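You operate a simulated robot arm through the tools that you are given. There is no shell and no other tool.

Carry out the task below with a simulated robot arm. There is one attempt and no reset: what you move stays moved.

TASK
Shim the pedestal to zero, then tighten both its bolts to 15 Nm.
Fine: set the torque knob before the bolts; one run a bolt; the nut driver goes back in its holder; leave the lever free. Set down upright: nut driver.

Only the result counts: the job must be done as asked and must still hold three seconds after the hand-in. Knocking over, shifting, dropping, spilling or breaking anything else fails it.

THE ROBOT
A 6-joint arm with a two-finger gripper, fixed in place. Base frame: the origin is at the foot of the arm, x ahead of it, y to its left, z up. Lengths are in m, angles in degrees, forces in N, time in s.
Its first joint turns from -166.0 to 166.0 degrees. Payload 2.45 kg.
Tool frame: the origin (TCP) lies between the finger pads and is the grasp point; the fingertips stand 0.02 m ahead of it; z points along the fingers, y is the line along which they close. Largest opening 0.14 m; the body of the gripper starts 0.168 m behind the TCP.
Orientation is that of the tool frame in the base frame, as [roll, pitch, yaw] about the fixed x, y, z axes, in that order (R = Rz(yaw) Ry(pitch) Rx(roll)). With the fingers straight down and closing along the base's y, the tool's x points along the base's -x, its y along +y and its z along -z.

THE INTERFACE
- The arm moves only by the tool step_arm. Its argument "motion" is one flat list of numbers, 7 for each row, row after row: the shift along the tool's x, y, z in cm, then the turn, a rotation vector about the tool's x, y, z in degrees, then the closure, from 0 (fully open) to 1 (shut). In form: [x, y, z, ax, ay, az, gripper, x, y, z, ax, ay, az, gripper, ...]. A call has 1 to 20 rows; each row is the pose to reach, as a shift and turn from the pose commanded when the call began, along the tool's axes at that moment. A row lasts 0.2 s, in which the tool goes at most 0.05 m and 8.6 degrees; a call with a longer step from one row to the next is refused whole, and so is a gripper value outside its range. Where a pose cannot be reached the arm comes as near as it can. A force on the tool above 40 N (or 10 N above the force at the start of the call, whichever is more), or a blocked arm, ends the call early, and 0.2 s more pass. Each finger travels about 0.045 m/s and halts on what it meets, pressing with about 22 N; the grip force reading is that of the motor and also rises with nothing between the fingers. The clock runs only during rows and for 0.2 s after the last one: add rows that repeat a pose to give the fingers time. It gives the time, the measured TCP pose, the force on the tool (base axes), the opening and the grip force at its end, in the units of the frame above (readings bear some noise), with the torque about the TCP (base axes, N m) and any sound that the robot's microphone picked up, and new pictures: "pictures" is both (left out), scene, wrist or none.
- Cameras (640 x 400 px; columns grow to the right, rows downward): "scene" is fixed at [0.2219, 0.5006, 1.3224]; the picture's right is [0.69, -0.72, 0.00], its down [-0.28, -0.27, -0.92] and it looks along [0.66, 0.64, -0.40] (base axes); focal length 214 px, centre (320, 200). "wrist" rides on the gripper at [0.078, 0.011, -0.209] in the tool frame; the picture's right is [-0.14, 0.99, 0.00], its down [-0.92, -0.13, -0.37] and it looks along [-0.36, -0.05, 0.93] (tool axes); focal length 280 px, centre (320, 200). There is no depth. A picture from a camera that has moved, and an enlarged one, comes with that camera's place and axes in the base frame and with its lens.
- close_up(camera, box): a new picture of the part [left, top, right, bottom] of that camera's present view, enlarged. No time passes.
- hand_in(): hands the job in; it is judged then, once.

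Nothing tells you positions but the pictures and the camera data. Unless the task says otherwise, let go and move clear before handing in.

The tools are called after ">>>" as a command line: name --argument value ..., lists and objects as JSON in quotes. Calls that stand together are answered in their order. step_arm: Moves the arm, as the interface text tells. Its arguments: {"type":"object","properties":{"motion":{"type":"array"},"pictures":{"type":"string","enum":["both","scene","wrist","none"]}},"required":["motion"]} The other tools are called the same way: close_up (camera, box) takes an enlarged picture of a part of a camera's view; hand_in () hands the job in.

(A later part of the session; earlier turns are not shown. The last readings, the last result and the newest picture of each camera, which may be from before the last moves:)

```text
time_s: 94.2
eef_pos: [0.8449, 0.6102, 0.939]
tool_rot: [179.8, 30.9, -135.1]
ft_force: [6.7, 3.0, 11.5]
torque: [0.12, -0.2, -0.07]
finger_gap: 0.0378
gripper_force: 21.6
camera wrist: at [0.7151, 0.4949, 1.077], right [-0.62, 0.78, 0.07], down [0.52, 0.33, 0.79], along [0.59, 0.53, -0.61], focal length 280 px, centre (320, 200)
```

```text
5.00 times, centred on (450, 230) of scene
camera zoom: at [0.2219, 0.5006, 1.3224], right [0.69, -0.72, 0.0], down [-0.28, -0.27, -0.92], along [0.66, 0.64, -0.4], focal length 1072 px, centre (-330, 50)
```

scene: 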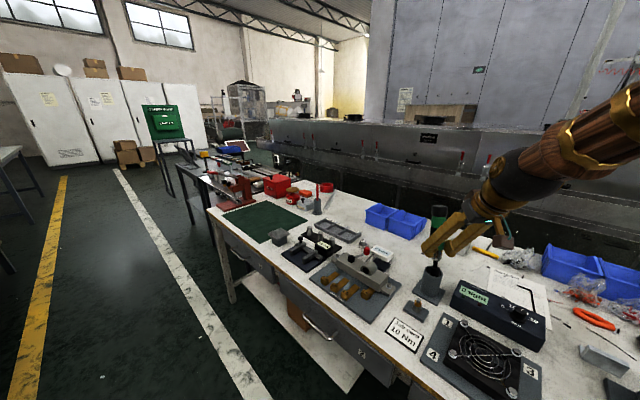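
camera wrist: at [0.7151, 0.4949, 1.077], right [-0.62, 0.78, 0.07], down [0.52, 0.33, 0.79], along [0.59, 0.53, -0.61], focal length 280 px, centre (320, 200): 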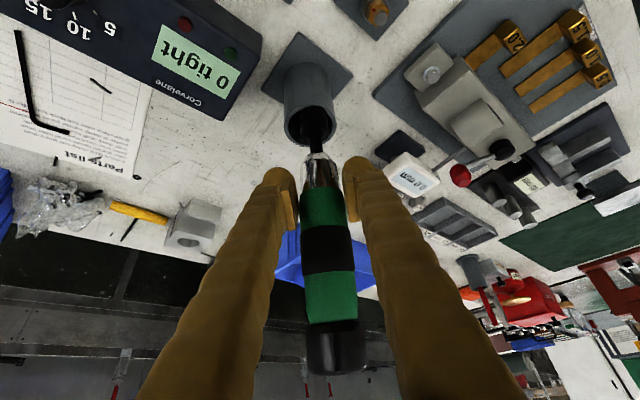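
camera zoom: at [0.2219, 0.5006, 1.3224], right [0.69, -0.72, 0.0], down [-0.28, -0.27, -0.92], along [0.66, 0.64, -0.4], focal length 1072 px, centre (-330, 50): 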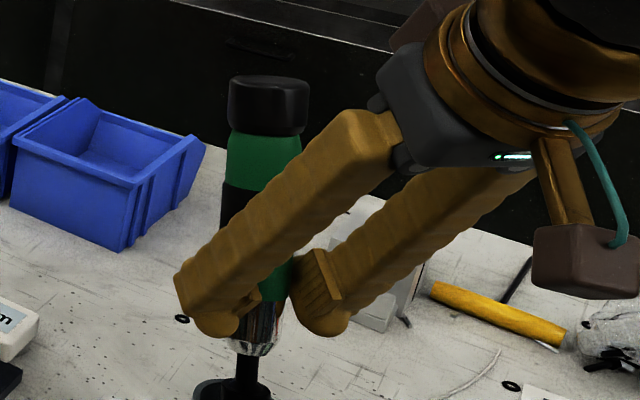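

The driver tip is in the cup mouth but leaning back against the near wall, and it has slipped further up in the grip. I'll lift it out of the cup and correct the lean before inserting again.

>>> step_arm --motion '[-0.8, 0, -1.3, 0, 0, 0, 1, -1.6, 0, -2.7, 0, 0, 0, 1, -2.6, 0, -4.3, 0, 0, 0, 1, -2.6, 0, -4.3, 0, 0, 0, 1]' --pictures "both"

>>> close_up --camera "scene" --box '[400, 180, 490, 300]'

>>> close_up --camera "wrist" --box '[245, 50, 385, 160]'

```text
time_s: 95.2
eef_pos: [0.8472, 0.6072, 0.988]
tool_rot: [179.8, 31.0, -135.2]
ft_force: [-0.1, 0.6, -4.7]
torque: [-0.1, 0.08, -0.01]
finger_gap: 0.0377
gripper_force: 22.2
camera wrist: at [0.7173, 0.4923, 1.1268], right [-0.62, 0.78, 0.07], down [0.52, 0.33, 0.79], along [0.59, 0.53, -0.61], focal length 280 px, centre (320, 200)
```

scene: 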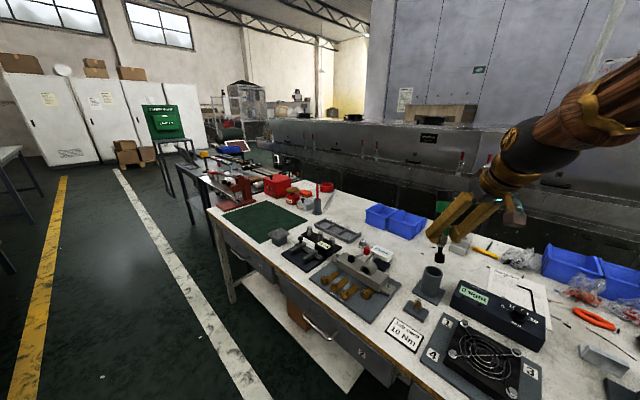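
wrist: 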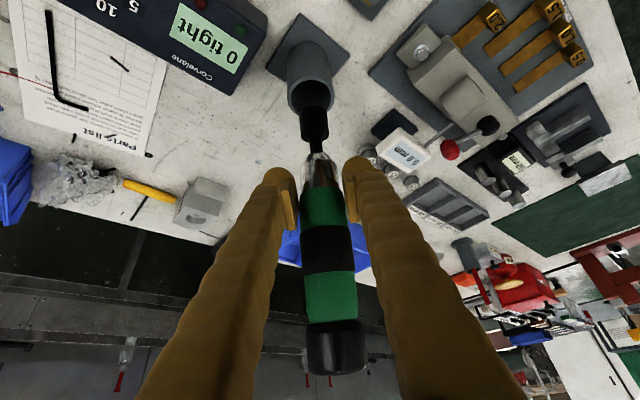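

```text
3.33 times, centred on (445, 240) of scene
camera zoom: at [0.2219, 0.5006, 1.3224], right [0.69, -0.72, 0.0], down [-0.28, -0.27, -0.92], along [0.66, 0.64, -0.4], focal length 715 px, centre (-97, 67)
```

zoom: 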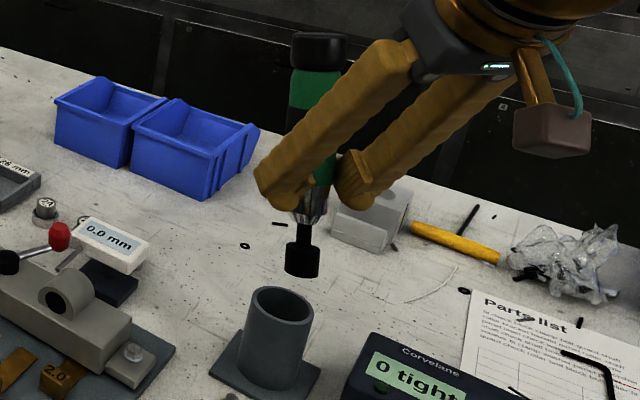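

```text
3.64 times, centred on (315, 105) of wrist
camera zoom: at [0.7173, 0.4923, 1.1268], right [-0.62, 0.78, 0.07], down [0.52, 0.33, 0.79], along [0.59, 0.53, -0.61], focal length 1020 px, centre (338, 546)
```

zoom: 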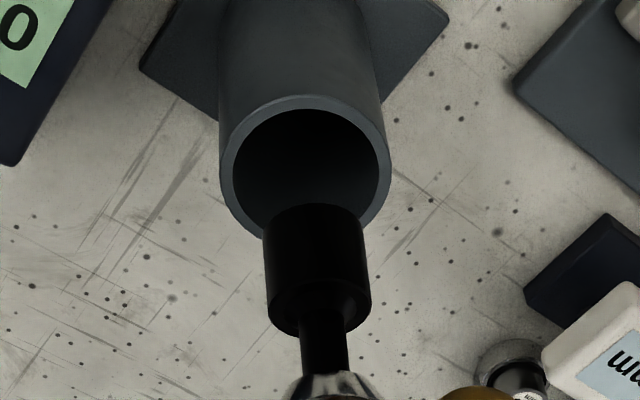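

I've solved the driver's pose: it leans about 15° with its top forward and is held near the fingertips. I'll tilt the tool by +15° to bring it vertical and centre it over the cup.

>>> step_arm --motion '[0.37, 0.07, -0.22, 0, -5, 0, 1, 0.75, 0.14, -0.45, 0, -10, 0, 1, 1.12, 0.21, -0.67, 0, -15, 0, 1, 1.12, 0.21, -0.67, 0, -15, 0, 1]' --pictures "both"

>>> close_up --camera "scene" --box '[400, 180, 490, 300]'

>>> close_up --camera "wrist" --box '[245, 50, 385, 160]'

```text
time_s: 96.2
eef_pos: [0.8373, 0.6017, 0.9902]
tool_rot: [179.7, 45.3, -135.3]
ft_force: [0.0, -0.1, -3.8]
torque: [-0.06, 0.1, 0.0]
finger_gap: 0.0378
gripper_force: 21.8
camera wrist: at [0.6873, 0.4671, 1.0815], right [-0.63, 0.77, 0.1], down [0.37, 0.18, 0.91], along [0.68, 0.62, -0.4], focal length 280 px, centre (320, 200)
```

scene: 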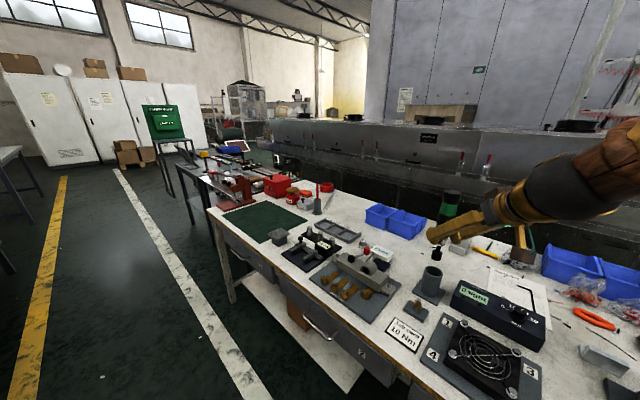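
wrist: 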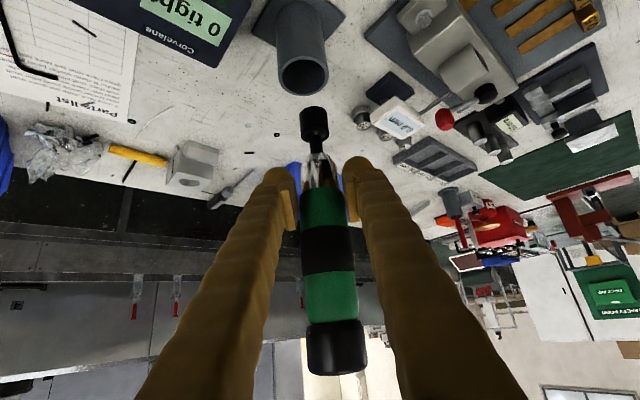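

```text
3.33 times, centred on (445, 240) of scene
camera zoom: at [0.2219, 0.5006, 1.3224], right [0.69, -0.72, 0.0], down [-0.28, -0.27, -0.92], along [0.66, 0.64, -0.4], focal length 715 px, centre (-97, 67)
```

zoom: 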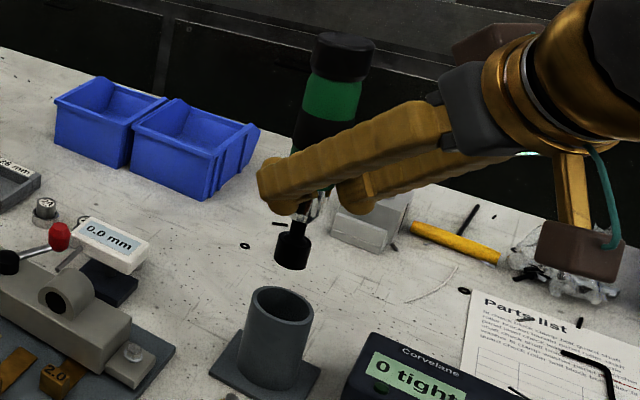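

```text
3.64 times, centred on (315, 105) of wrist
camera zoom: at [0.6873, 0.4671, 1.0815], right [-0.63, 0.77, 0.1], down [0.37, 0.18, 0.91], along [0.68, 0.62, -0.4], focal length 1020 px, centre (338, 546)
```

zoom: 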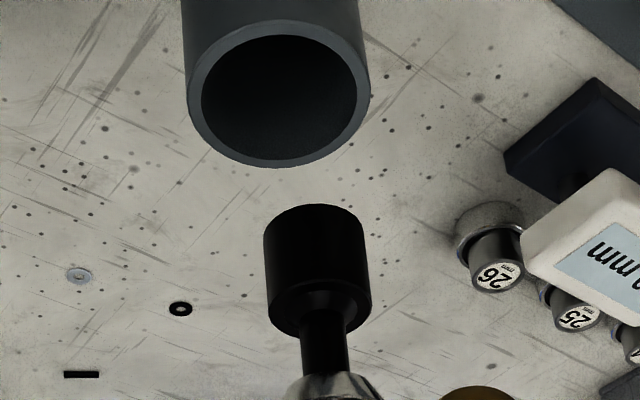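

Now the driver is vertical within about 1°, with the socket centred over the cup. I'll lower it in and watch the force.

>>> step_arm --motion '[2.13, 0, 2.11, 0, 0, 0, 1, 3.91, 0, 3.87, 0, 0, 0, 1, 4.98, 0, 4.92, 0, 0, 0, 1, 5.69, 0, 5.62, 0, 0, 0, 1, 5.69, 0, 5.62, 0, 0, 0, 1]' --pictures "scene"

>>> close_up --camera "scene" --box '[400, 190, 490, 310]'

>>> close_up --camera "wrist" --box '[245, 50, 385, 160]'

```text
time_s: 97.4
eef_pos: [0.8369, 0.6015, 0.911]
tool_rot: [179.7, 46.0, -135.3]
ft_force: [-0.4, -0.9, -4.3]
torque: [-0.05, 0.01, -0.01]
finger_gap: 0.0379
gripper_force: 22.4
```

scene: 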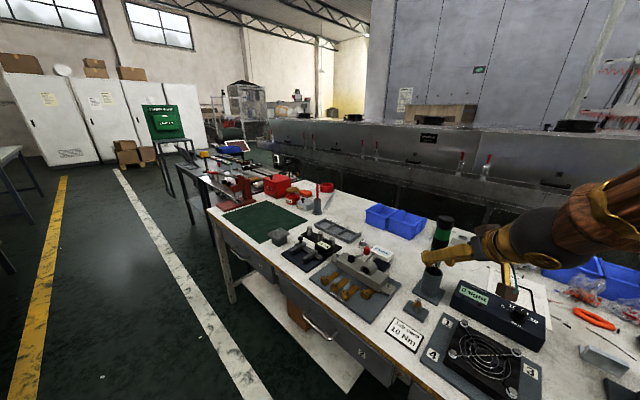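

```text
3.33 times, centred on (445, 250) of scene
camera zoom: at [0.2219, 0.5006, 1.3224], right [0.69, -0.72, 0.0], down [-0.28, -0.27, -0.92], along [0.66, 0.64, -0.4], focal length 715 px, centre (-97, 33)
```

zoom: 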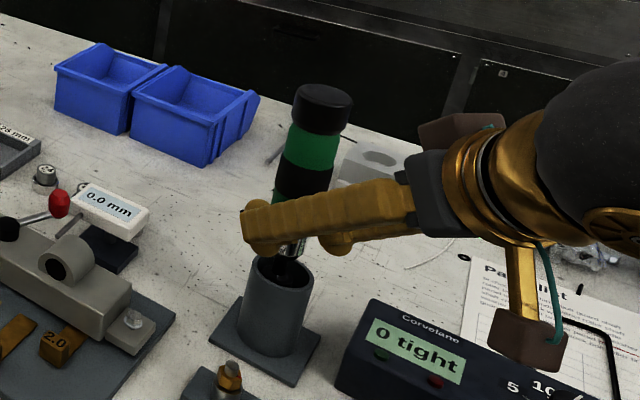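

```text
3.64 times, centred on (315, 105) of wrist
camera zoom: at [0.6855, 0.4658, 1.0001], right [-0.63, 0.77, 0.1], down [0.36, 0.17, 0.92], along [0.69, 0.62, -0.38], focal length 1020 px, centre (338, 546)
```

zoom: 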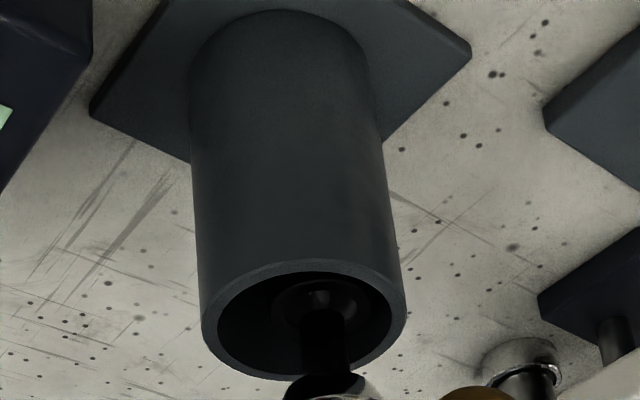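

>>> step_arm --motion '[0.6, 0, 0.58, 0, 0, 0, 1, 1.2, 0, 1.16, 0, 0, 0, 1, 1.7, 0, 1.65, 0, 0, 0, 1, 1.7, 0, 1.65, 0, 0, 0, 1]' --pictures "none"

>>> close_up --camera "scene" --box '[400, 190, 490, 310]'

>>> close_up --camera "wrist" --box '[225, 60, 405, 200]'

```text
time_s: 98.4
eef_pos: [0.839, 0.6038, 0.885]
tool_rot: [179.7, 46.0, -135.1]
ft_force: [0.5, 0.2, -4.7]
torque: [-0.06, 0.06, -0.01]
finger_gap: 0.0378
gripper_force: 22.2
```

```text
3.33 times, centred on (445, 250) of scene
camera zoom: at [0.2219, 0.5006, 1.3224], right [0.69, -0.72, 0.0], down [-0.28, -0.27, -0.92], along [0.66, 0.64, -0.4], focal length 715 px, centre (-97, 33)
```

zoom: 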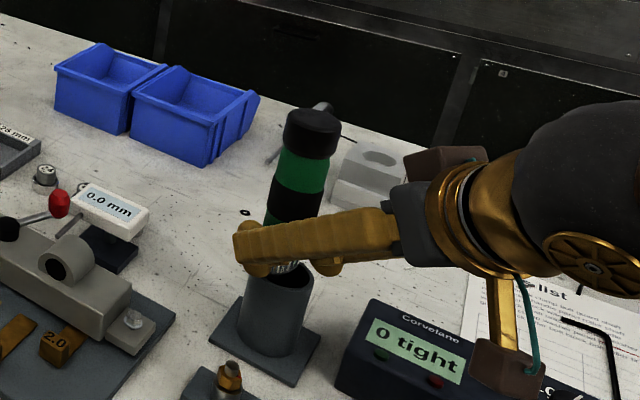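

```text
2.86 times, centred on (315, 130) of wrist
camera zoom: at [0.6868, 0.4684, 0.9746], right [-0.63, 0.77, 0.1], down [0.36, 0.17, 0.92], along [0.69, 0.62, -0.38], focal length 801 px, centre (334, 400)
```

zoom: 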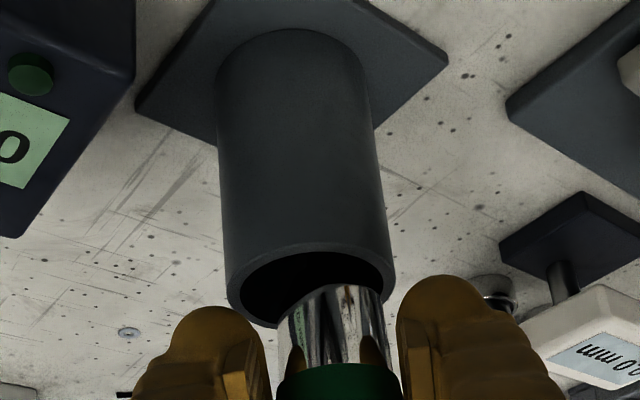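

>>> close_up --camera "scene" --box '[420, 235, 465, 295]'

>>> close_up --camera "wrist" --box '[270, 130, 360, 200]'

```text
6.67 times, centred on (442, 265) of scene
camera zoom: at [0.2219, 0.5006, 1.3224], right [0.69, -0.72, 0.0], down [-0.28, -0.27, -0.92], along [0.66, 0.64, -0.4], focal length 1430 px, centre (-497, -233)
```

zoom: 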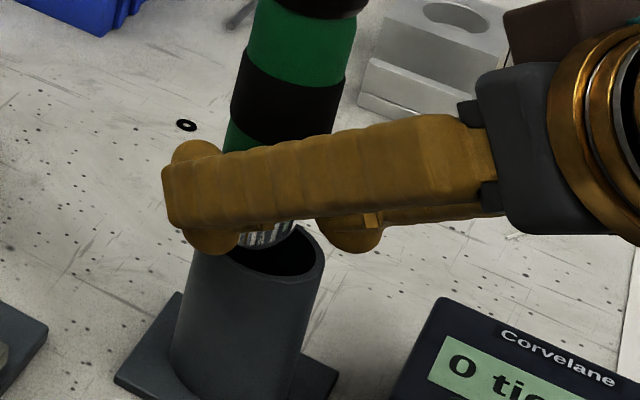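

```text
5.71 times, centred on (315, 165) of wrist
camera zoom: at [0.6868, 0.4684, 0.9746], right [-0.63, 0.77, 0.1], down [0.36, 0.17, 0.92], along [0.69, 0.62, -0.38], focal length 1602 px, centre (349, 400)
```

zoom: 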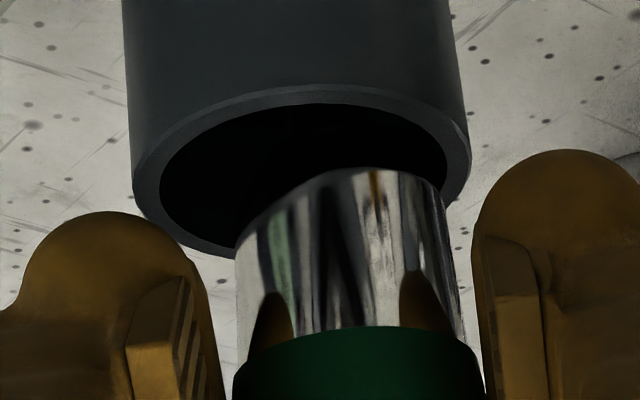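

The driver is about 5 mm off to one side and a few mm short of the cup centre. I'll shift it, then continue down a little.

>>> step_arm --motion '[-0.24, -0.25, 0.25, 0, 0, 0, 1, -0.48, -0.51, 0.5, 0, 0, 0, 1, -0.48, -0.51, 0.5, 0, 0, 0, 1]' --pictures "none"

>>> close_up --camera "scene" --box '[420, 215, 465, 275]'

>>> close_up --camera "wrist" --box '[270, 120, 360, 190]'

```text
time_s: 99.2
eef_pos: [0.8463, 0.6053, 0.8858]
tool_rot: [179.7, 46.0, -135.2]
ft_force: [-0.4, 0.4, -5.0]
torque: [-0.03, 0.03, -0.01]
finger_gap: 0.0375
gripper_force: 22.4
```

```text
6.67 times, centred on (442, 245) of scene
camera zoom: at [0.2219, 0.5006, 1.3224], right [0.69, -0.72, 0.0], down [-0.28, -0.27, -0.92], along [0.66, 0.64, -0.4], focal length 1430 px, centre (-497, -100)
```

zoom: 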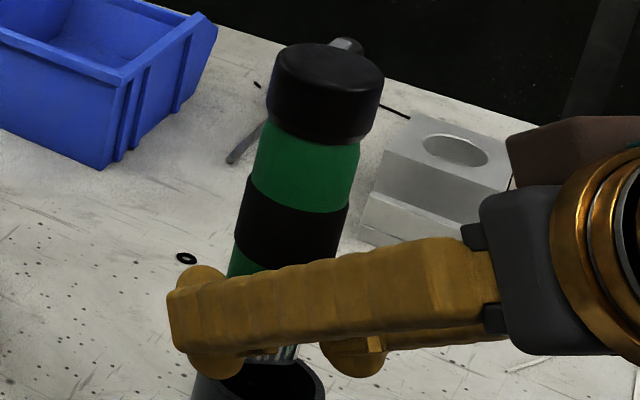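

```text
5.71 times, centred on (315, 155) of wrist
camera zoom: at [0.6946, 0.469, 0.9743], right [-0.63, 0.77, 0.1], down [0.36, 0.17, 0.92], along [0.69, 0.62, -0.38], focal length 1602 px, centre (349, 457)
```

zoom: 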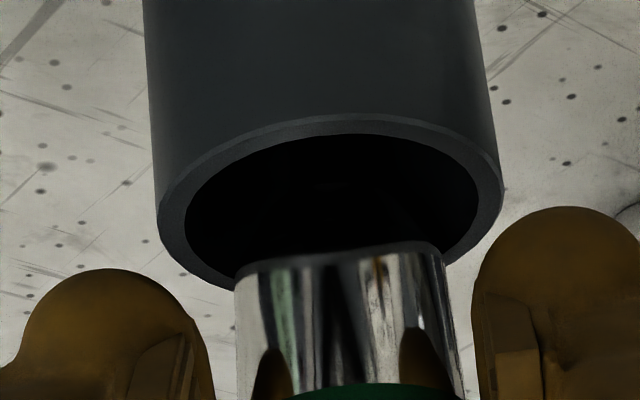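

The driver is now well centred over the cup and vertical. I'll lower it a few millimetres more, then open so that it settles into the cup.

>>> step_arm --motion '[0.28, -0.05, 0.28, 0, 0, 0, 1, 0.28, -0.05, 0.28, 0, 0, 0, 1, 0.28, -0.05, 0.28, 0, 0, 0, 0.6, 0.28, -0.05, 0.28, 0, 0, 0, 0.3, 0.28, -0.05, 0.28, 0, 0, 0, 0, 0.28, -0.05, 0.28, 0, 0, 0, 0, 0.28, -0.05, 0.28, 0, 0, 0, 0, 0.28, -0.05, 0.28, 0, 0, 0, 0]' --pictures "both"

>>> close_up --camera "scene" --box '[400, 200, 490, 310]'

>>> close_up --camera "wrist" --box '[225, 100, 405, 240]'

```text
time_s: 101.0
eef_pos: [0.8467, 0.6042, 0.8817]
tool_rot: [179.7, 46.0, -135.2]
ft_force: [-0.1, 0.0, 0.0]
torque: [0.01, 0.01, 0.0]
finger_gap: 0.1398
gripper_force: 0.0
camera wrist: at [0.6947, 0.4685, 0.9712], right [-0.63, 0.77, 0.1], down [0.36, 0.17, 0.92], along [0.69, 0.62, -0.38], focal length 280 px, centre (320, 200)
```

scene: 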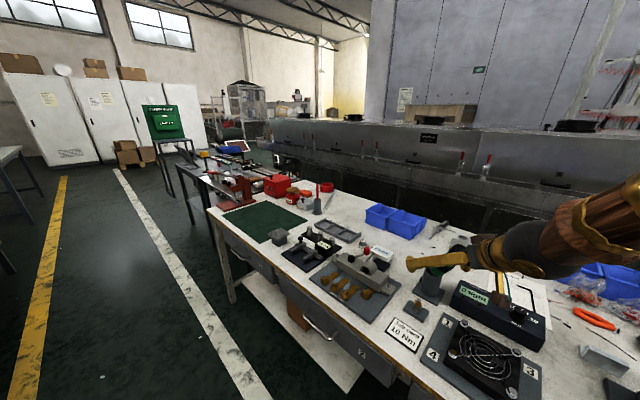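
wrist: 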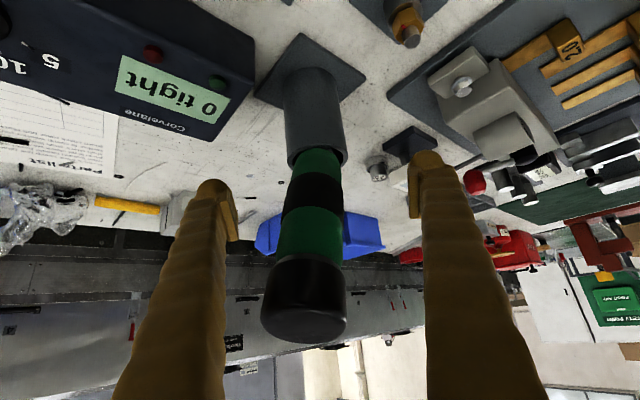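

```text
3.64 times, centred on (445, 255) of scene
camera zoom: at [0.2219, 0.5006, 1.3224], right [0.69, -0.72, 0.0], down [-0.28, -0.27, -0.92], along [0.66, 0.64, -0.4], focal length 780 px, centre (-134, 0)
```

zoom: 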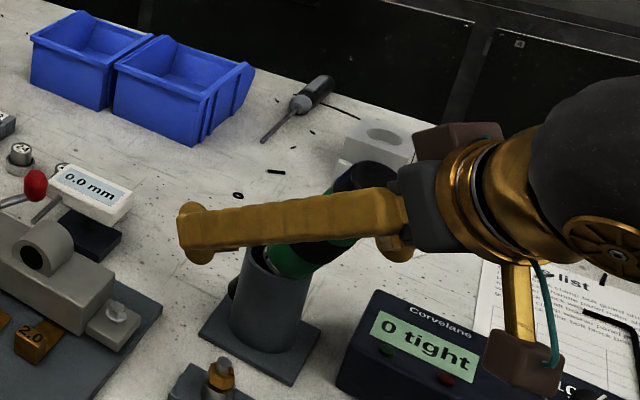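

```text
2.86 times, centred on (315, 170) of wrist
camera zoom: at [0.6947, 0.4685, 0.9712], right [-0.63, 0.77, 0.1], down [0.36, 0.17, 0.92], along [0.69, 0.62, -0.38], focal length 801 px, centre (334, 286)
```

zoom: 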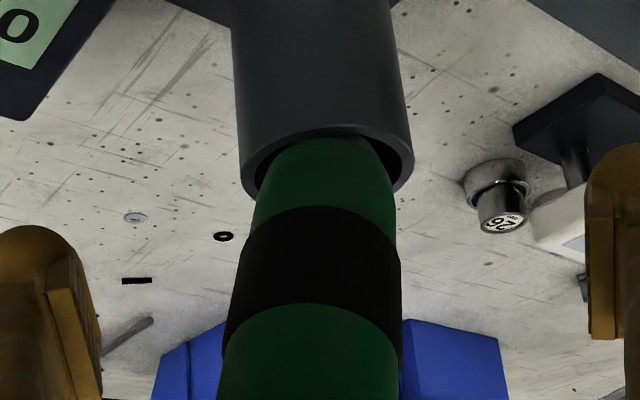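

>>> close_up --camera "scene" --box '[410, 235, 470, 310]'

>>> close_up --camera "wrist" --box '[240, 20, 400, 180]'

```text
5.33 times, centred on (440, 272) of scene
camera zoom: at [0.2219, 0.5006, 1.3224], right [0.69, -0.72, 0.0], down [-0.28, -0.27, -0.92], along [0.66, 0.64, -0.4], focal length 1144 px, centre (-320, -187)
```

zoom: 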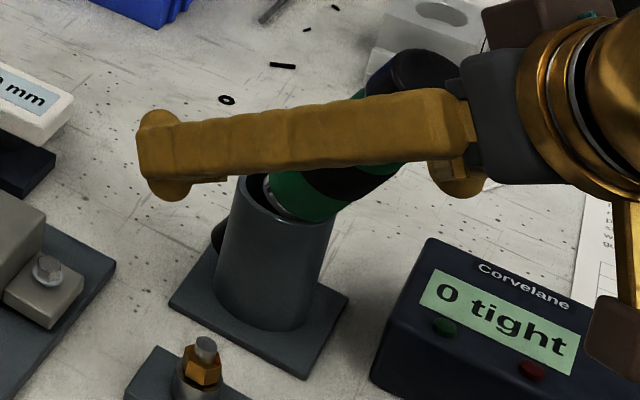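

```text
2.50 times, centred on (320, 100) of wrist
camera zoom: at [0.6947, 0.4685, 0.9712], right [-0.63, 0.77, 0.1], down [0.36, 0.17, 0.92], along [0.69, 0.62, -0.38], focal length 701 px, centre (320, 450)
```

zoom: 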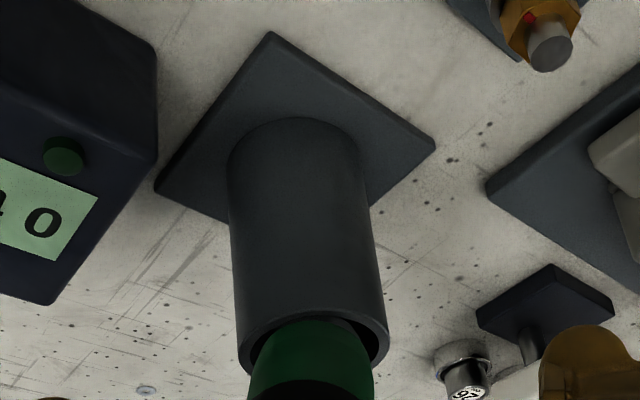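

The driver dropped in but is leaning about 20° back toward the robot, with its tip skewed in the cup. It isn't touching the gripper, so I'll withdraw along the tool axis to look at it clearly.

>>> step_arm --motion '[0, 0, -3, 0, 0, 0, 0, 0, 0, -6, 0, 0, 0, 0, 0, 0, -10, 0, 0, 0, 0, 0, 0, -14, 0, 0, 0, 0, 0, 0, -18, 0, 0, 0, 0, 0, 0, -18, 0, 0, 0, 0]' --pictures "both"

>>> close_up --camera "scene" --box '[400, 205, 490, 310]'

>>> close_up --camera "wrist" --box '[225, 40, 415, 200]'

```text
time_s: 102.4
eef_pos: [0.753, 0.5102, 1.0096]
tool_rot: [179.7, 46.0, -135.2]
ft_force: [0.4, -0.5, 0.3]
torque: [0.01, -0.03, -0.01]
finger_gap: 0.1402
gripper_force: 0.1
camera wrist: at [0.6019, 0.375, 1.0974], right [-0.63, 0.77, 0.1], down [0.36, 0.17, 0.92], along [0.69, 0.62, -0.38], focal length 280 px, centre (320, 200)
```

scene: 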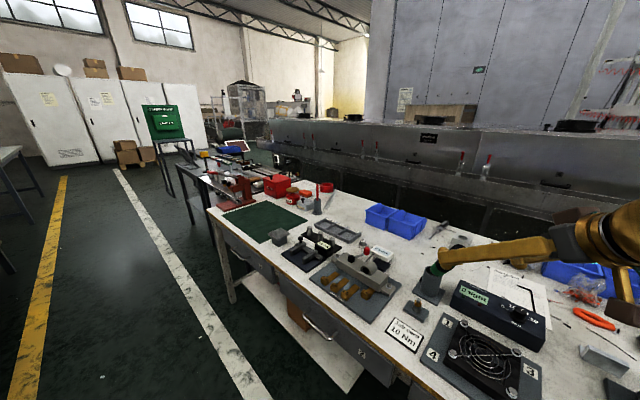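
wrist: 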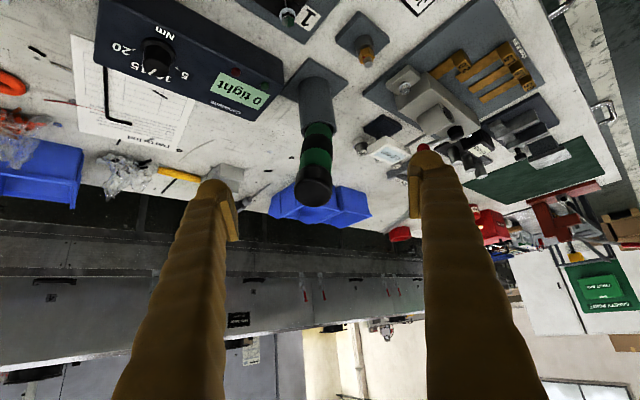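

```text
3.81 times, centred on (445, 258) of scene
camera zoom: at [0.2219, 0.5006, 1.3224], right [0.69, -0.72, 0.0], down [-0.28, -0.27, -0.92], along [0.66, 0.64, -0.4], focal length 817 px, centre (-156, -19)
```

zoom: 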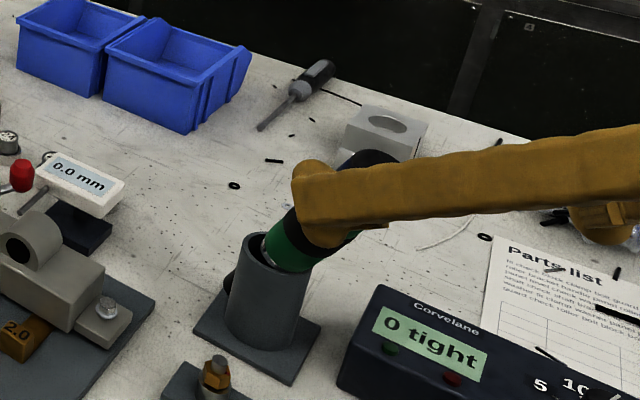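

```text
2.50 times, centred on (320, 120) of wrist
camera zoom: at [0.6019, 0.375, 1.0974], right [-0.63, 0.77, 0.1], down [0.36, 0.17, 0.92], along [0.69, 0.62, -0.38], focal length 701 px, centre (320, 400)
```

zoom: 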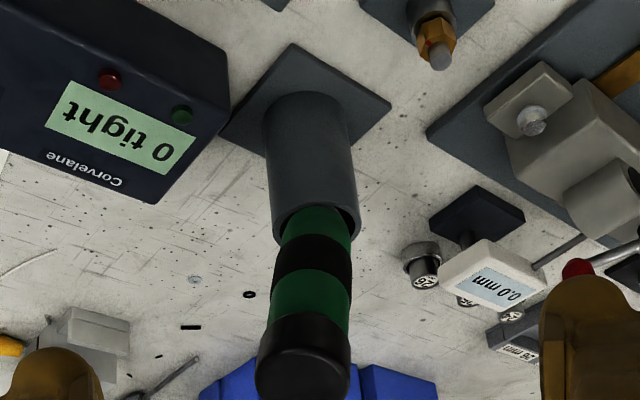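

>>> step_arm --motion '[-2.9, 0, -2.8, 0, 0, 0, 0, -5.8, 0, -5.6, 0, 0, 0, 0, -8.6, 0, -8.3, 0, 0, 0, 0, -8.6, 0, -8.3, 0, 0, 0, 0]' --pictures "scene"

>>> close_up --camera "scene" --box '[405, 225, 475, 305]'

>>> close_up --camera "wrist" --box '[250, 20, 370, 120]'

```text
time_s: 103.4
eef_pos: [0.7564, 0.511, 1.129]
tool_rot: [179.7, 46.1, -135.2]
ft_force: [0.2, 0.0, -0.1]
torque: [-0.03, 0.04, 0.02]
finger_gap: 0.1401
gripper_force: 0.1
```

scene: 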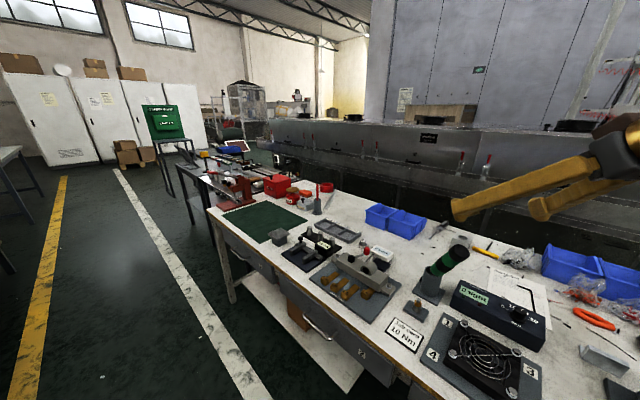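

```text
5.00 times, centred on (440, 265) of scene
camera zoom: at [0.2219, 0.5006, 1.3224], right [0.69, -0.72, 0.0], down [-0.28, -0.27, -0.92], along [0.66, 0.64, -0.4], focal length 1072 px, centre (-280, -125)
```

zoom: 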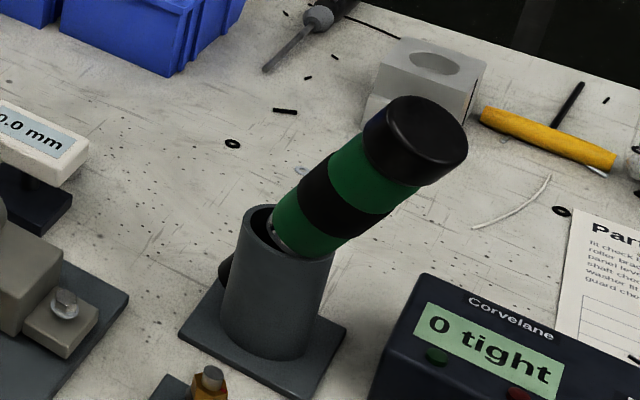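

```text
4.00 times, centred on (310, 70) of wrist
camera zoom: at [0.6048, 0.375, 1.2165], right [-0.63, 0.77, 0.1], down [0.36, 0.17, 0.92], along [0.69, 0.62, -0.38], focal length 1122 px, centre (360, 720)
```

zoom: 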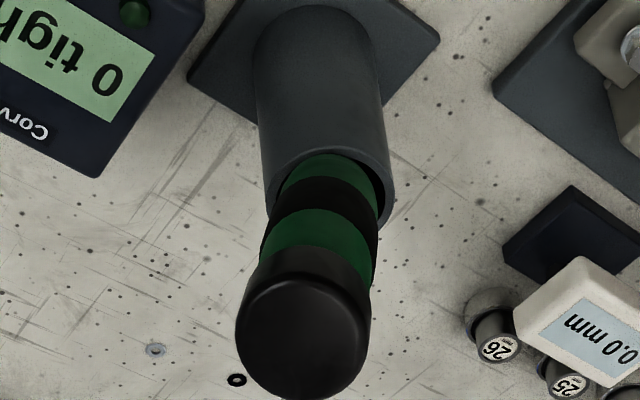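

Now I see it clearly: the driver leans about 29° toward the robot, with its tip wedged in the far cup wall. I'll re-grip it higher up with the tool tilted to match the lean, pull it out along its axis, straighten it, and re-seat it properly.

>>> step_arm --motion '[2.6, -0.3, 2.3, -0.95, -3.2, -0.9, 0, 5.3, -0.6, 4.6, -1.9, -6.4, -1.8, 0, 7.9, -0.9, 6.9, -2.8, -9.7, -2.7, 0, 10.55, -1.18, 9.23, -3.75, -12.9, -3.6, 0, 10.55, -1.18, 9.23, -3.75, -12.9, -3.6, 0]' --pictures "both"

>>> close_up --camera "wrist" --box '[200, 60, 440, 240]'

>>> close_up --camera "scene" --box '[400, 205, 490, 310]'

```text
time_s: 104.6
eef_pos: [0.7588, 0.4983, 0.9867]
tool_rot: [-179.2, 58.9, -129.4]
ft_force: [-0.7, 0.5, -0.9]
torque: [0.0, -0.01, 0.02]
finger_gap: 0.1401
gripper_force: 0.0
camera wrist: at [0.6114, 0.3384, 1.0264], right [-0.71, 0.69, 0.11], down [0.2, 0.04, 0.98], along [0.67, 0.72, -0.17], focal length 280 px, centre (320, 200)
```

scene: 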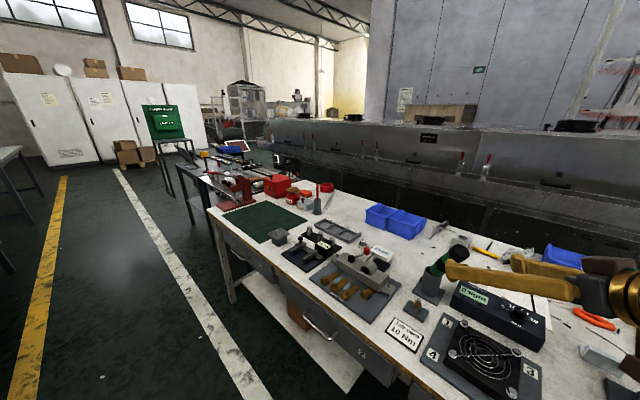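
wrist: 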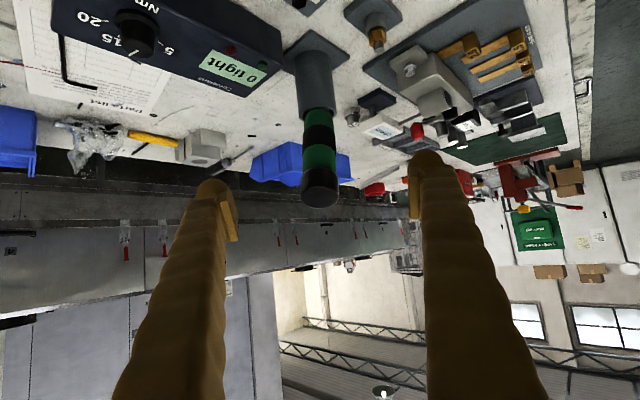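

```text
2.22 times, centred on (320, 150) of wrist
camera zoom: at [0.6114, 0.3384, 1.0264], right [-0.71, 0.69, 0.11], down [0.2, 0.04, 0.98], along [0.67, 0.72, -0.17], focal length 623 px, centre (320, 311)
```

zoom: 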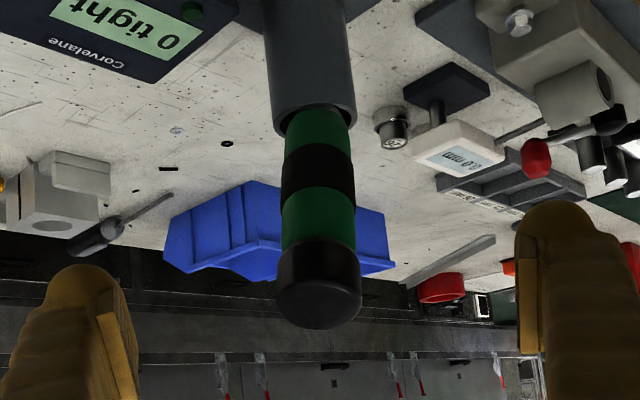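

```text
3.81 times, centred on (445, 258) of scene
camera zoom: at [0.2219, 0.5006, 1.3224], right [0.69, -0.72, 0.0], down [-0.28, -0.27, -0.92], along [0.66, 0.64, -0.4], focal length 817 px, centre (-156, -19)
```

zoom: 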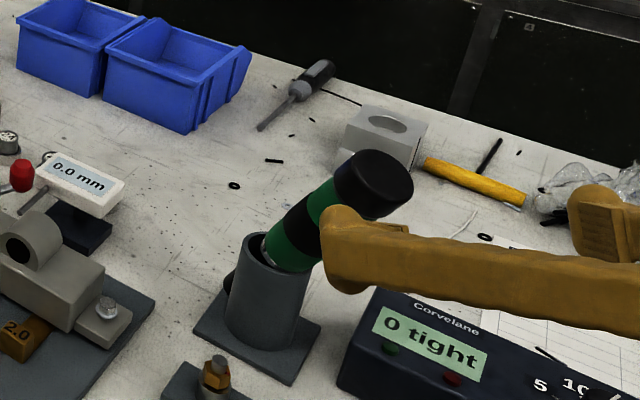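

>>> step_arm --motion '[-0.07, -0.07, 4, 0, 0, 0, 0, -0.14, -0.15, 8, 0, 0, 0, 0, -0.2, -0.2, 11.9, 0, 0, 0, 0, -0.2, -0.2, 11.9, 0, 0, 0, 0]' --pictures "both"

>>> close_up --camera "wrist" --box '[200, 60, 440, 240]'

>>> close_up --camera "scene" --box '[400, 205, 490, 310]'

```text
time_s: 105.6
eef_pos: [0.8254, 0.576, 0.9299]
tool_rot: [-179.3, 58.9, -129.3]
ft_force: [0.0, -0.2, 0.6]
torque: [0.01, 0.04, -0.02]
finger_gap: 0.1401
gripper_force: 0.1
camera wrist: at [0.6767, 0.4153, 0.9693], right [-0.72, 0.69, 0.11], down [0.2, 0.04, 0.98], along [0.67, 0.72, -0.17], focal length 280 px, centre (320, 200)
```

scene: 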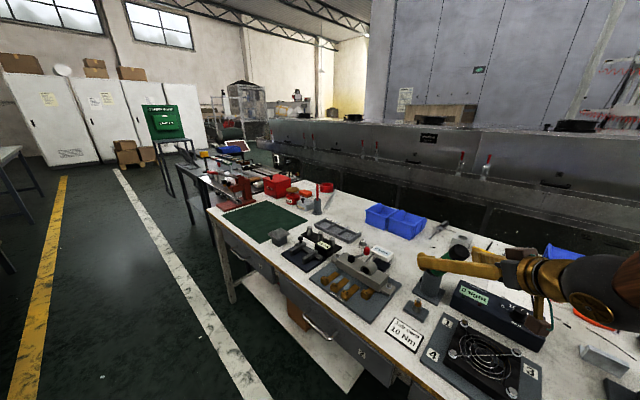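
wrist: 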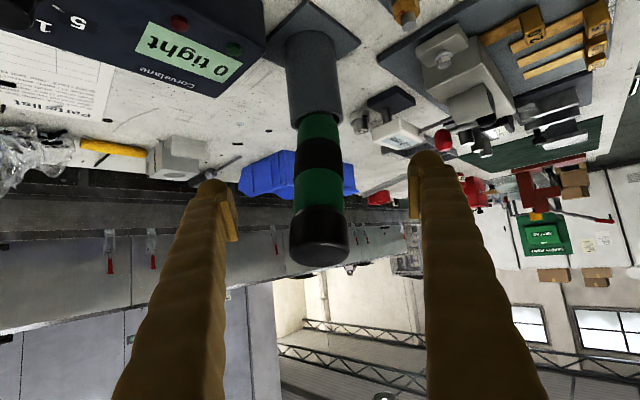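

```text
2.22 times, centred on (320, 150) of wrist
camera zoom: at [0.6767, 0.4153, 0.9693], right [-0.72, 0.69, 0.11], down [0.2, 0.04, 0.98], along [0.67, 0.72, -0.17], focal length 623 px, centre (320, 311)
```

zoom: 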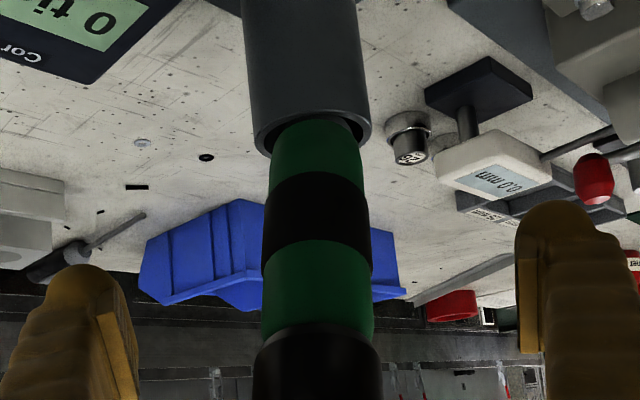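

```text
3.81 times, centred on (445, 258) of scene
camera zoom: at [0.2219, 0.5006, 1.3224], right [0.69, -0.72, 0.0], down [-0.28, -0.27, -0.92], along [0.66, 0.64, -0.4], focal length 817 px, centre (-156, -19)
```

zoom: 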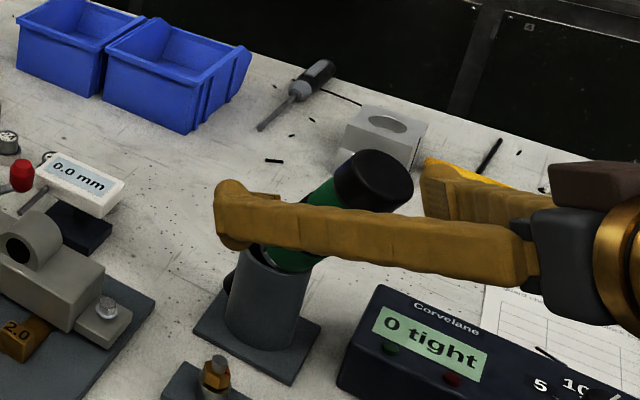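

>>> step_arm --motion '[0.6, 0.08, 1.0, 0, 0, 0, 0, 0.6, 0.08, 1.0, 0, 0, 0, 0.3, 0.6, 0.08, 1.0, 0, 0, 0, 0.5, 0.6, 0.08, 1.0, 0, 0, 0, 0.65, 0.6, 0.08, 1.0, 0, 0, 0, 0.8, 0.6, 0.08, 1.0, 0, 0, 0, 1, 0.6, 0.08, 1.0, 0, 0, 0, 1, 0.6, 0.08, 1.0, 0, 0, 0, 1, 0.6, 0.08, 1.0, 0, 0, 0, 1]' --pictures "both"

>>> close_up --camera "wrist" --box '[200, 60, 440, 240]'

>>> close_up --camera "scene" --box '[400, 205, 490, 310]'

```text
time_s: 107.6
eef_pos: [0.8272, 0.5805, 0.9176]
tool_rot: [-179.3, 59.0, -129.3]
ft_force: [-2.4, 3.7, 2.2]
torque: [0.47, 0.76, 0.44]
finger_gap: 0.0398
gripper_force: 21.9
camera wrist: at [0.6786, 0.4205, 0.9586], right [-0.72, 0.69, 0.11], down [0.2, 0.04, 0.98], along [0.67, 0.72, -0.17], focal length 280 px, centre (320, 200)
```

scene: 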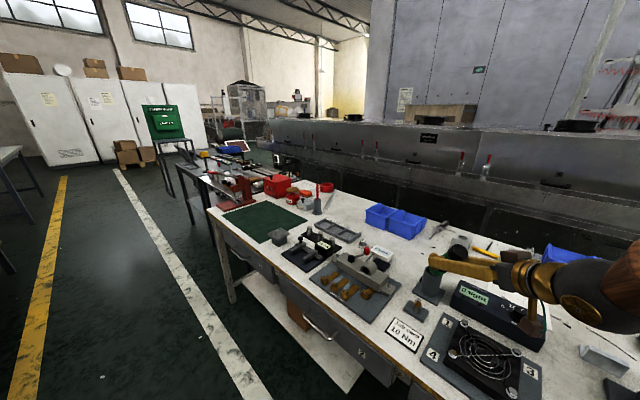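
wrist: 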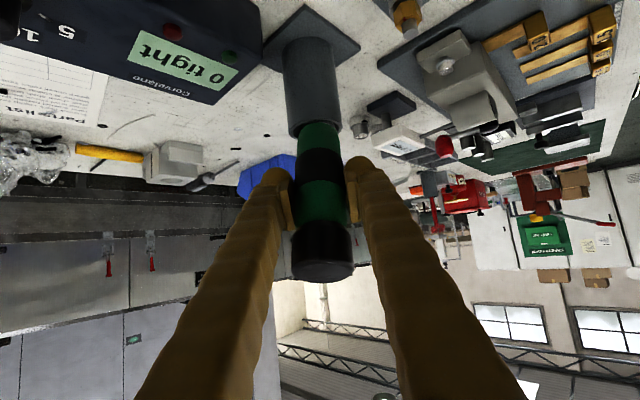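

```text
2.22 times, centred on (320, 150) of wrist
camera zoom: at [0.6786, 0.4205, 0.9586], right [-0.72, 0.69, 0.11], down [0.2, 0.04, 0.98], along [0.67, 0.72, -0.17], focal length 623 px, centre (320, 311)
```

zoom: 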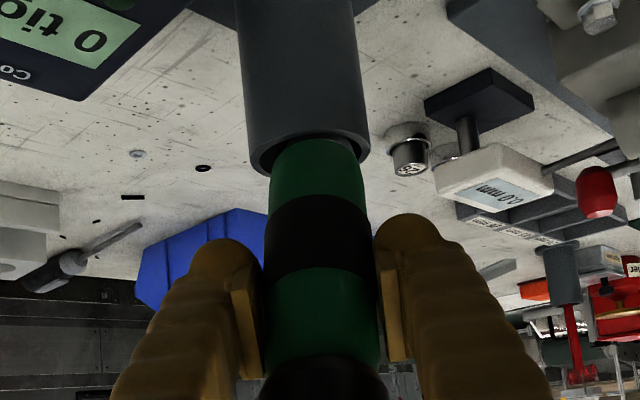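

```text
3.81 times, centred on (445, 258) of scene
camera zoom: at [0.2219, 0.5006, 1.3224], right [0.69, -0.72, 0.0], down [-0.28, -0.27, -0.92], along [0.66, 0.64, -0.4], focal length 817 px, centre (-156, -19)
```

zoom: 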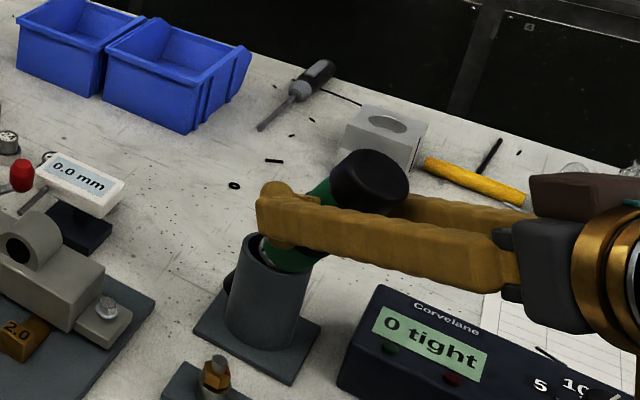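

The driver is gripped. I'll pull it out slowly along its own axis.

>>> step_arm --motion '[-0.4, -0.05, -0.7, 0, 0, 0, 1, -0.8, -0.1, -1.4, 0, 0, 0, 1, -1.3, -0.15, -2.2, 0, 0, 0, 1, -1.8, -0.2, -3.1, 0, 0, 0, 1]' --pictures "none"

>>> close_up --camera "scene" --box '[400, 205, 490, 310]'

>>> close_up --camera "wrist" --box '[200, 60, 440, 240]'

```text
time_s: 108.2
eef_pos: [0.8229, 0.5771, 0.9241]
tool_rot: [-179.4, 58.6, -129.3]
ft_force: [5.9, 14.5, -5.7]
torque: [0.59, 0.84, 0.43]
finger_gap: 0.0395
gripper_force: 21.7
stopped in row 2: the force on the tool passed its limit at 54 N (the readings are from after the stop); the commanded pose is now the measured one
```

```text
3.81 times, centred on (445, 258) of scene
camera zoom: at [0.2219, 0.5006, 1.3224], right [0.69, -0.72, 0.0], down [-0.28, -0.27, -0.92], along [0.66, 0.64, -0.4], focal length 817 px, centre (-156, -19)
```

zoom: 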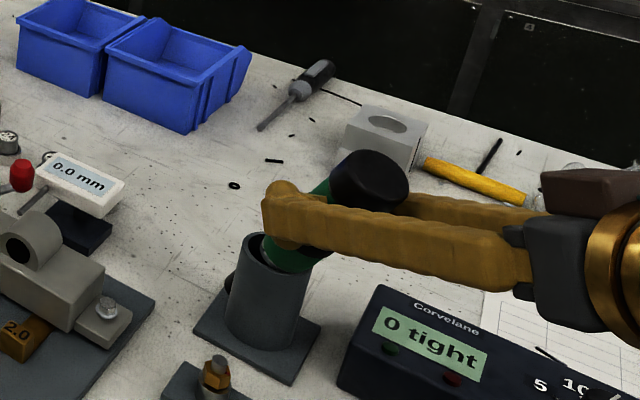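

```text
2.22 times, centred on (320, 150) of wrist
camera zoom: at [0.6758, 0.4165, 0.9645], right [-0.72, 0.69, 0.11], down [0.2, 0.05, 0.98], along [0.67, 0.72, -0.17], focal length 623 px, centre (320, 311)
```

zoom: 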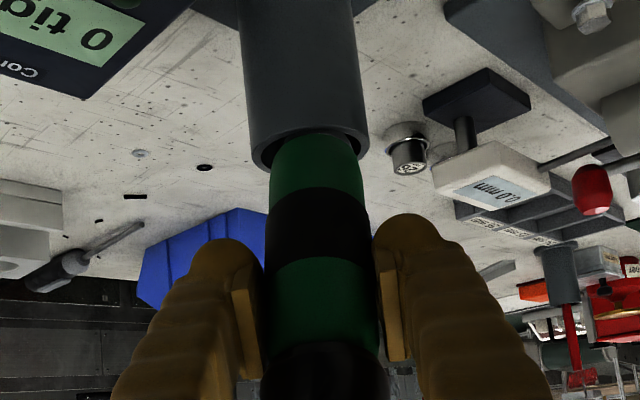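

Pulling straight just slips in the grip because the tip is wedged. I'll un-wedge it by tilting the driver upright about the cup rim, the reverse of how it fell.

>>> step_arm --motion '[-0.4, 0.05, 0.26, 0.2, 3.3, -0.35, 1, -0.8, 0.1, 0.52, 0.4, 6.6, -0.7, 1, -1.22, 0.17, 0.79, 0.65, 9.9, -1.1, 1, -1.22, 0.17, 0.79, 0.65, 9.9, -1.1, 1]' --pictures "none"

>>> close_up --camera "scene" --box '[400, 205, 490, 310]'

>>> close_up --camera "wrist" --box '[200, 60, 440, 240]'

```text
time_s: 109.2
eef_pos: [0.8308, 0.5869, 0.9297]
tool_rot: [-177.7, 48.6, -127.9]
ft_force: [0.2, 0.6, -4.3]
torque: [-0.03, 0.03, -0.02]
finger_gap: 0.0382
gripper_force: 21.8
```

```text
3.81 times, centred on (445, 258) of scene
camera zoom: at [0.2219, 0.5006, 1.3224], right [0.69, -0.72, 0.0], down [-0.28, -0.27, -0.92], along [0.66, 0.64, -0.4], focal length 817 px, centre (-156, -19)
```

zoom: 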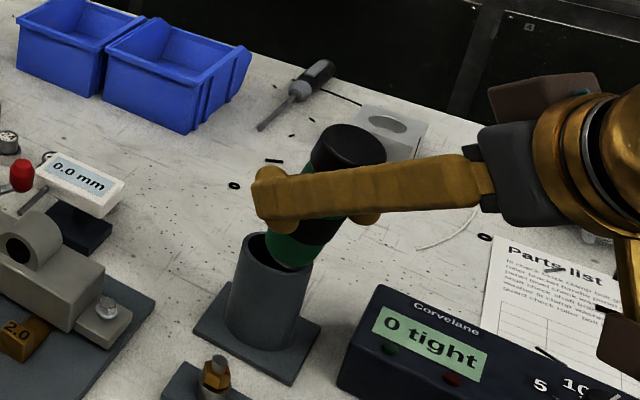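

```text
2.22 times, centred on (320, 150) of wrist
camera zoom: at [0.6886, 0.4363, 1.0081], right [-0.71, 0.7, 0.08], down [0.29, 0.19, 0.94], along [0.65, 0.68, -0.34], focal length 623 px, centre (320, 311)
```

zoom: 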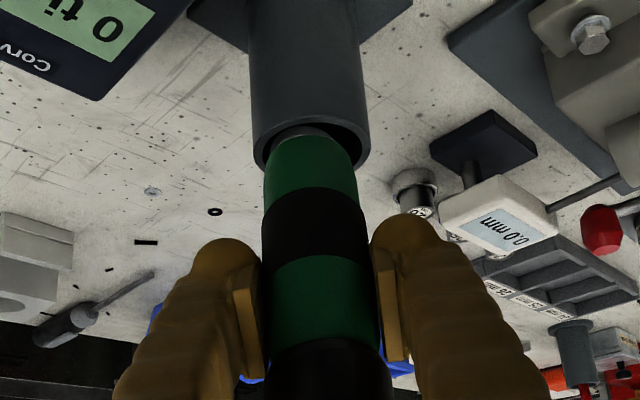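

That freed it: forces are back to the driver's weight only. I'll continue rotating it upright about the rim.

>>> step_arm --motion '[-0.4, 0.06, 0.24, 0.22, 3.14, -0.37, 1, -0.78, 0.11, 0.48, 0.43, 6.28, -0.73, 1, -1.16, 0.16, 0.72, 0.64, 9.42, -1.1, 1, -1.7, 0.25, 1.15, 0.95, 14.1, -1.65, 1, -2.2, 0.34, 1.62, 1.27, 18.84, -2.2, 1, -2.2, 0.34, 1.62, 1.27, 18.84, -2.2, 1]' --pictures "none"

>>> close_up --camera "scene" --box '[400, 195, 490, 310]'

>>> close_up --camera "wrist" --box '[200, 60, 440, 240]'

```text
time_s: 110.5
eef_pos: [0.8449, 0.6092, 0.9364]
tool_rot: [-175.5, 29.6, -126.5]
ft_force: [1.1, 5.7, -4.8]
torque: [0.83, -0.02, 0.03]
finger_gap: 0.0383
gripper_force: 22.5
out of reach, approached as far as the arm can: row 3, 4
```

```text
3.48 times, centred on (445, 252) of scene
camera zoom: at [0.2219, 0.5006, 1.3224], right [0.69, -0.72, 0.0], down [-0.28, -0.27, -0.92], along [0.66, 0.64, -0.4], focal length 746 px, centre (-115, 17)
```

zoom: 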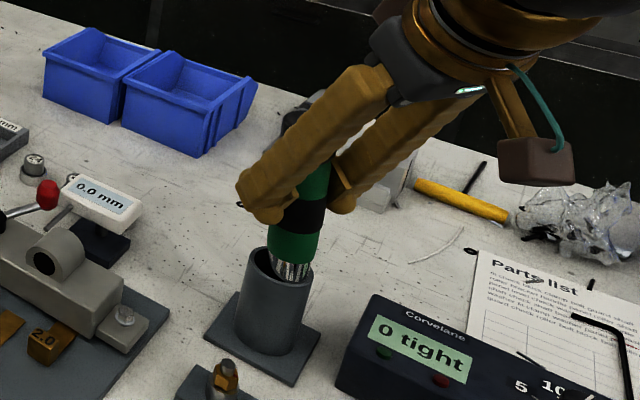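

```text
2.22 times, centred on (320, 150) of wrist
camera zoom: at [0.7219, 0.4904, 1.0772], right [-0.7, 0.71, 0.0], down [0.44, 0.43, 0.78], along [0.56, 0.55, -0.62], focal length 623 px, centre (320, 311)
```

zoom: 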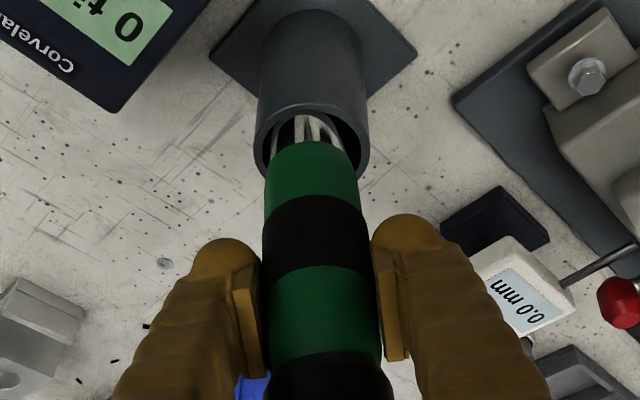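

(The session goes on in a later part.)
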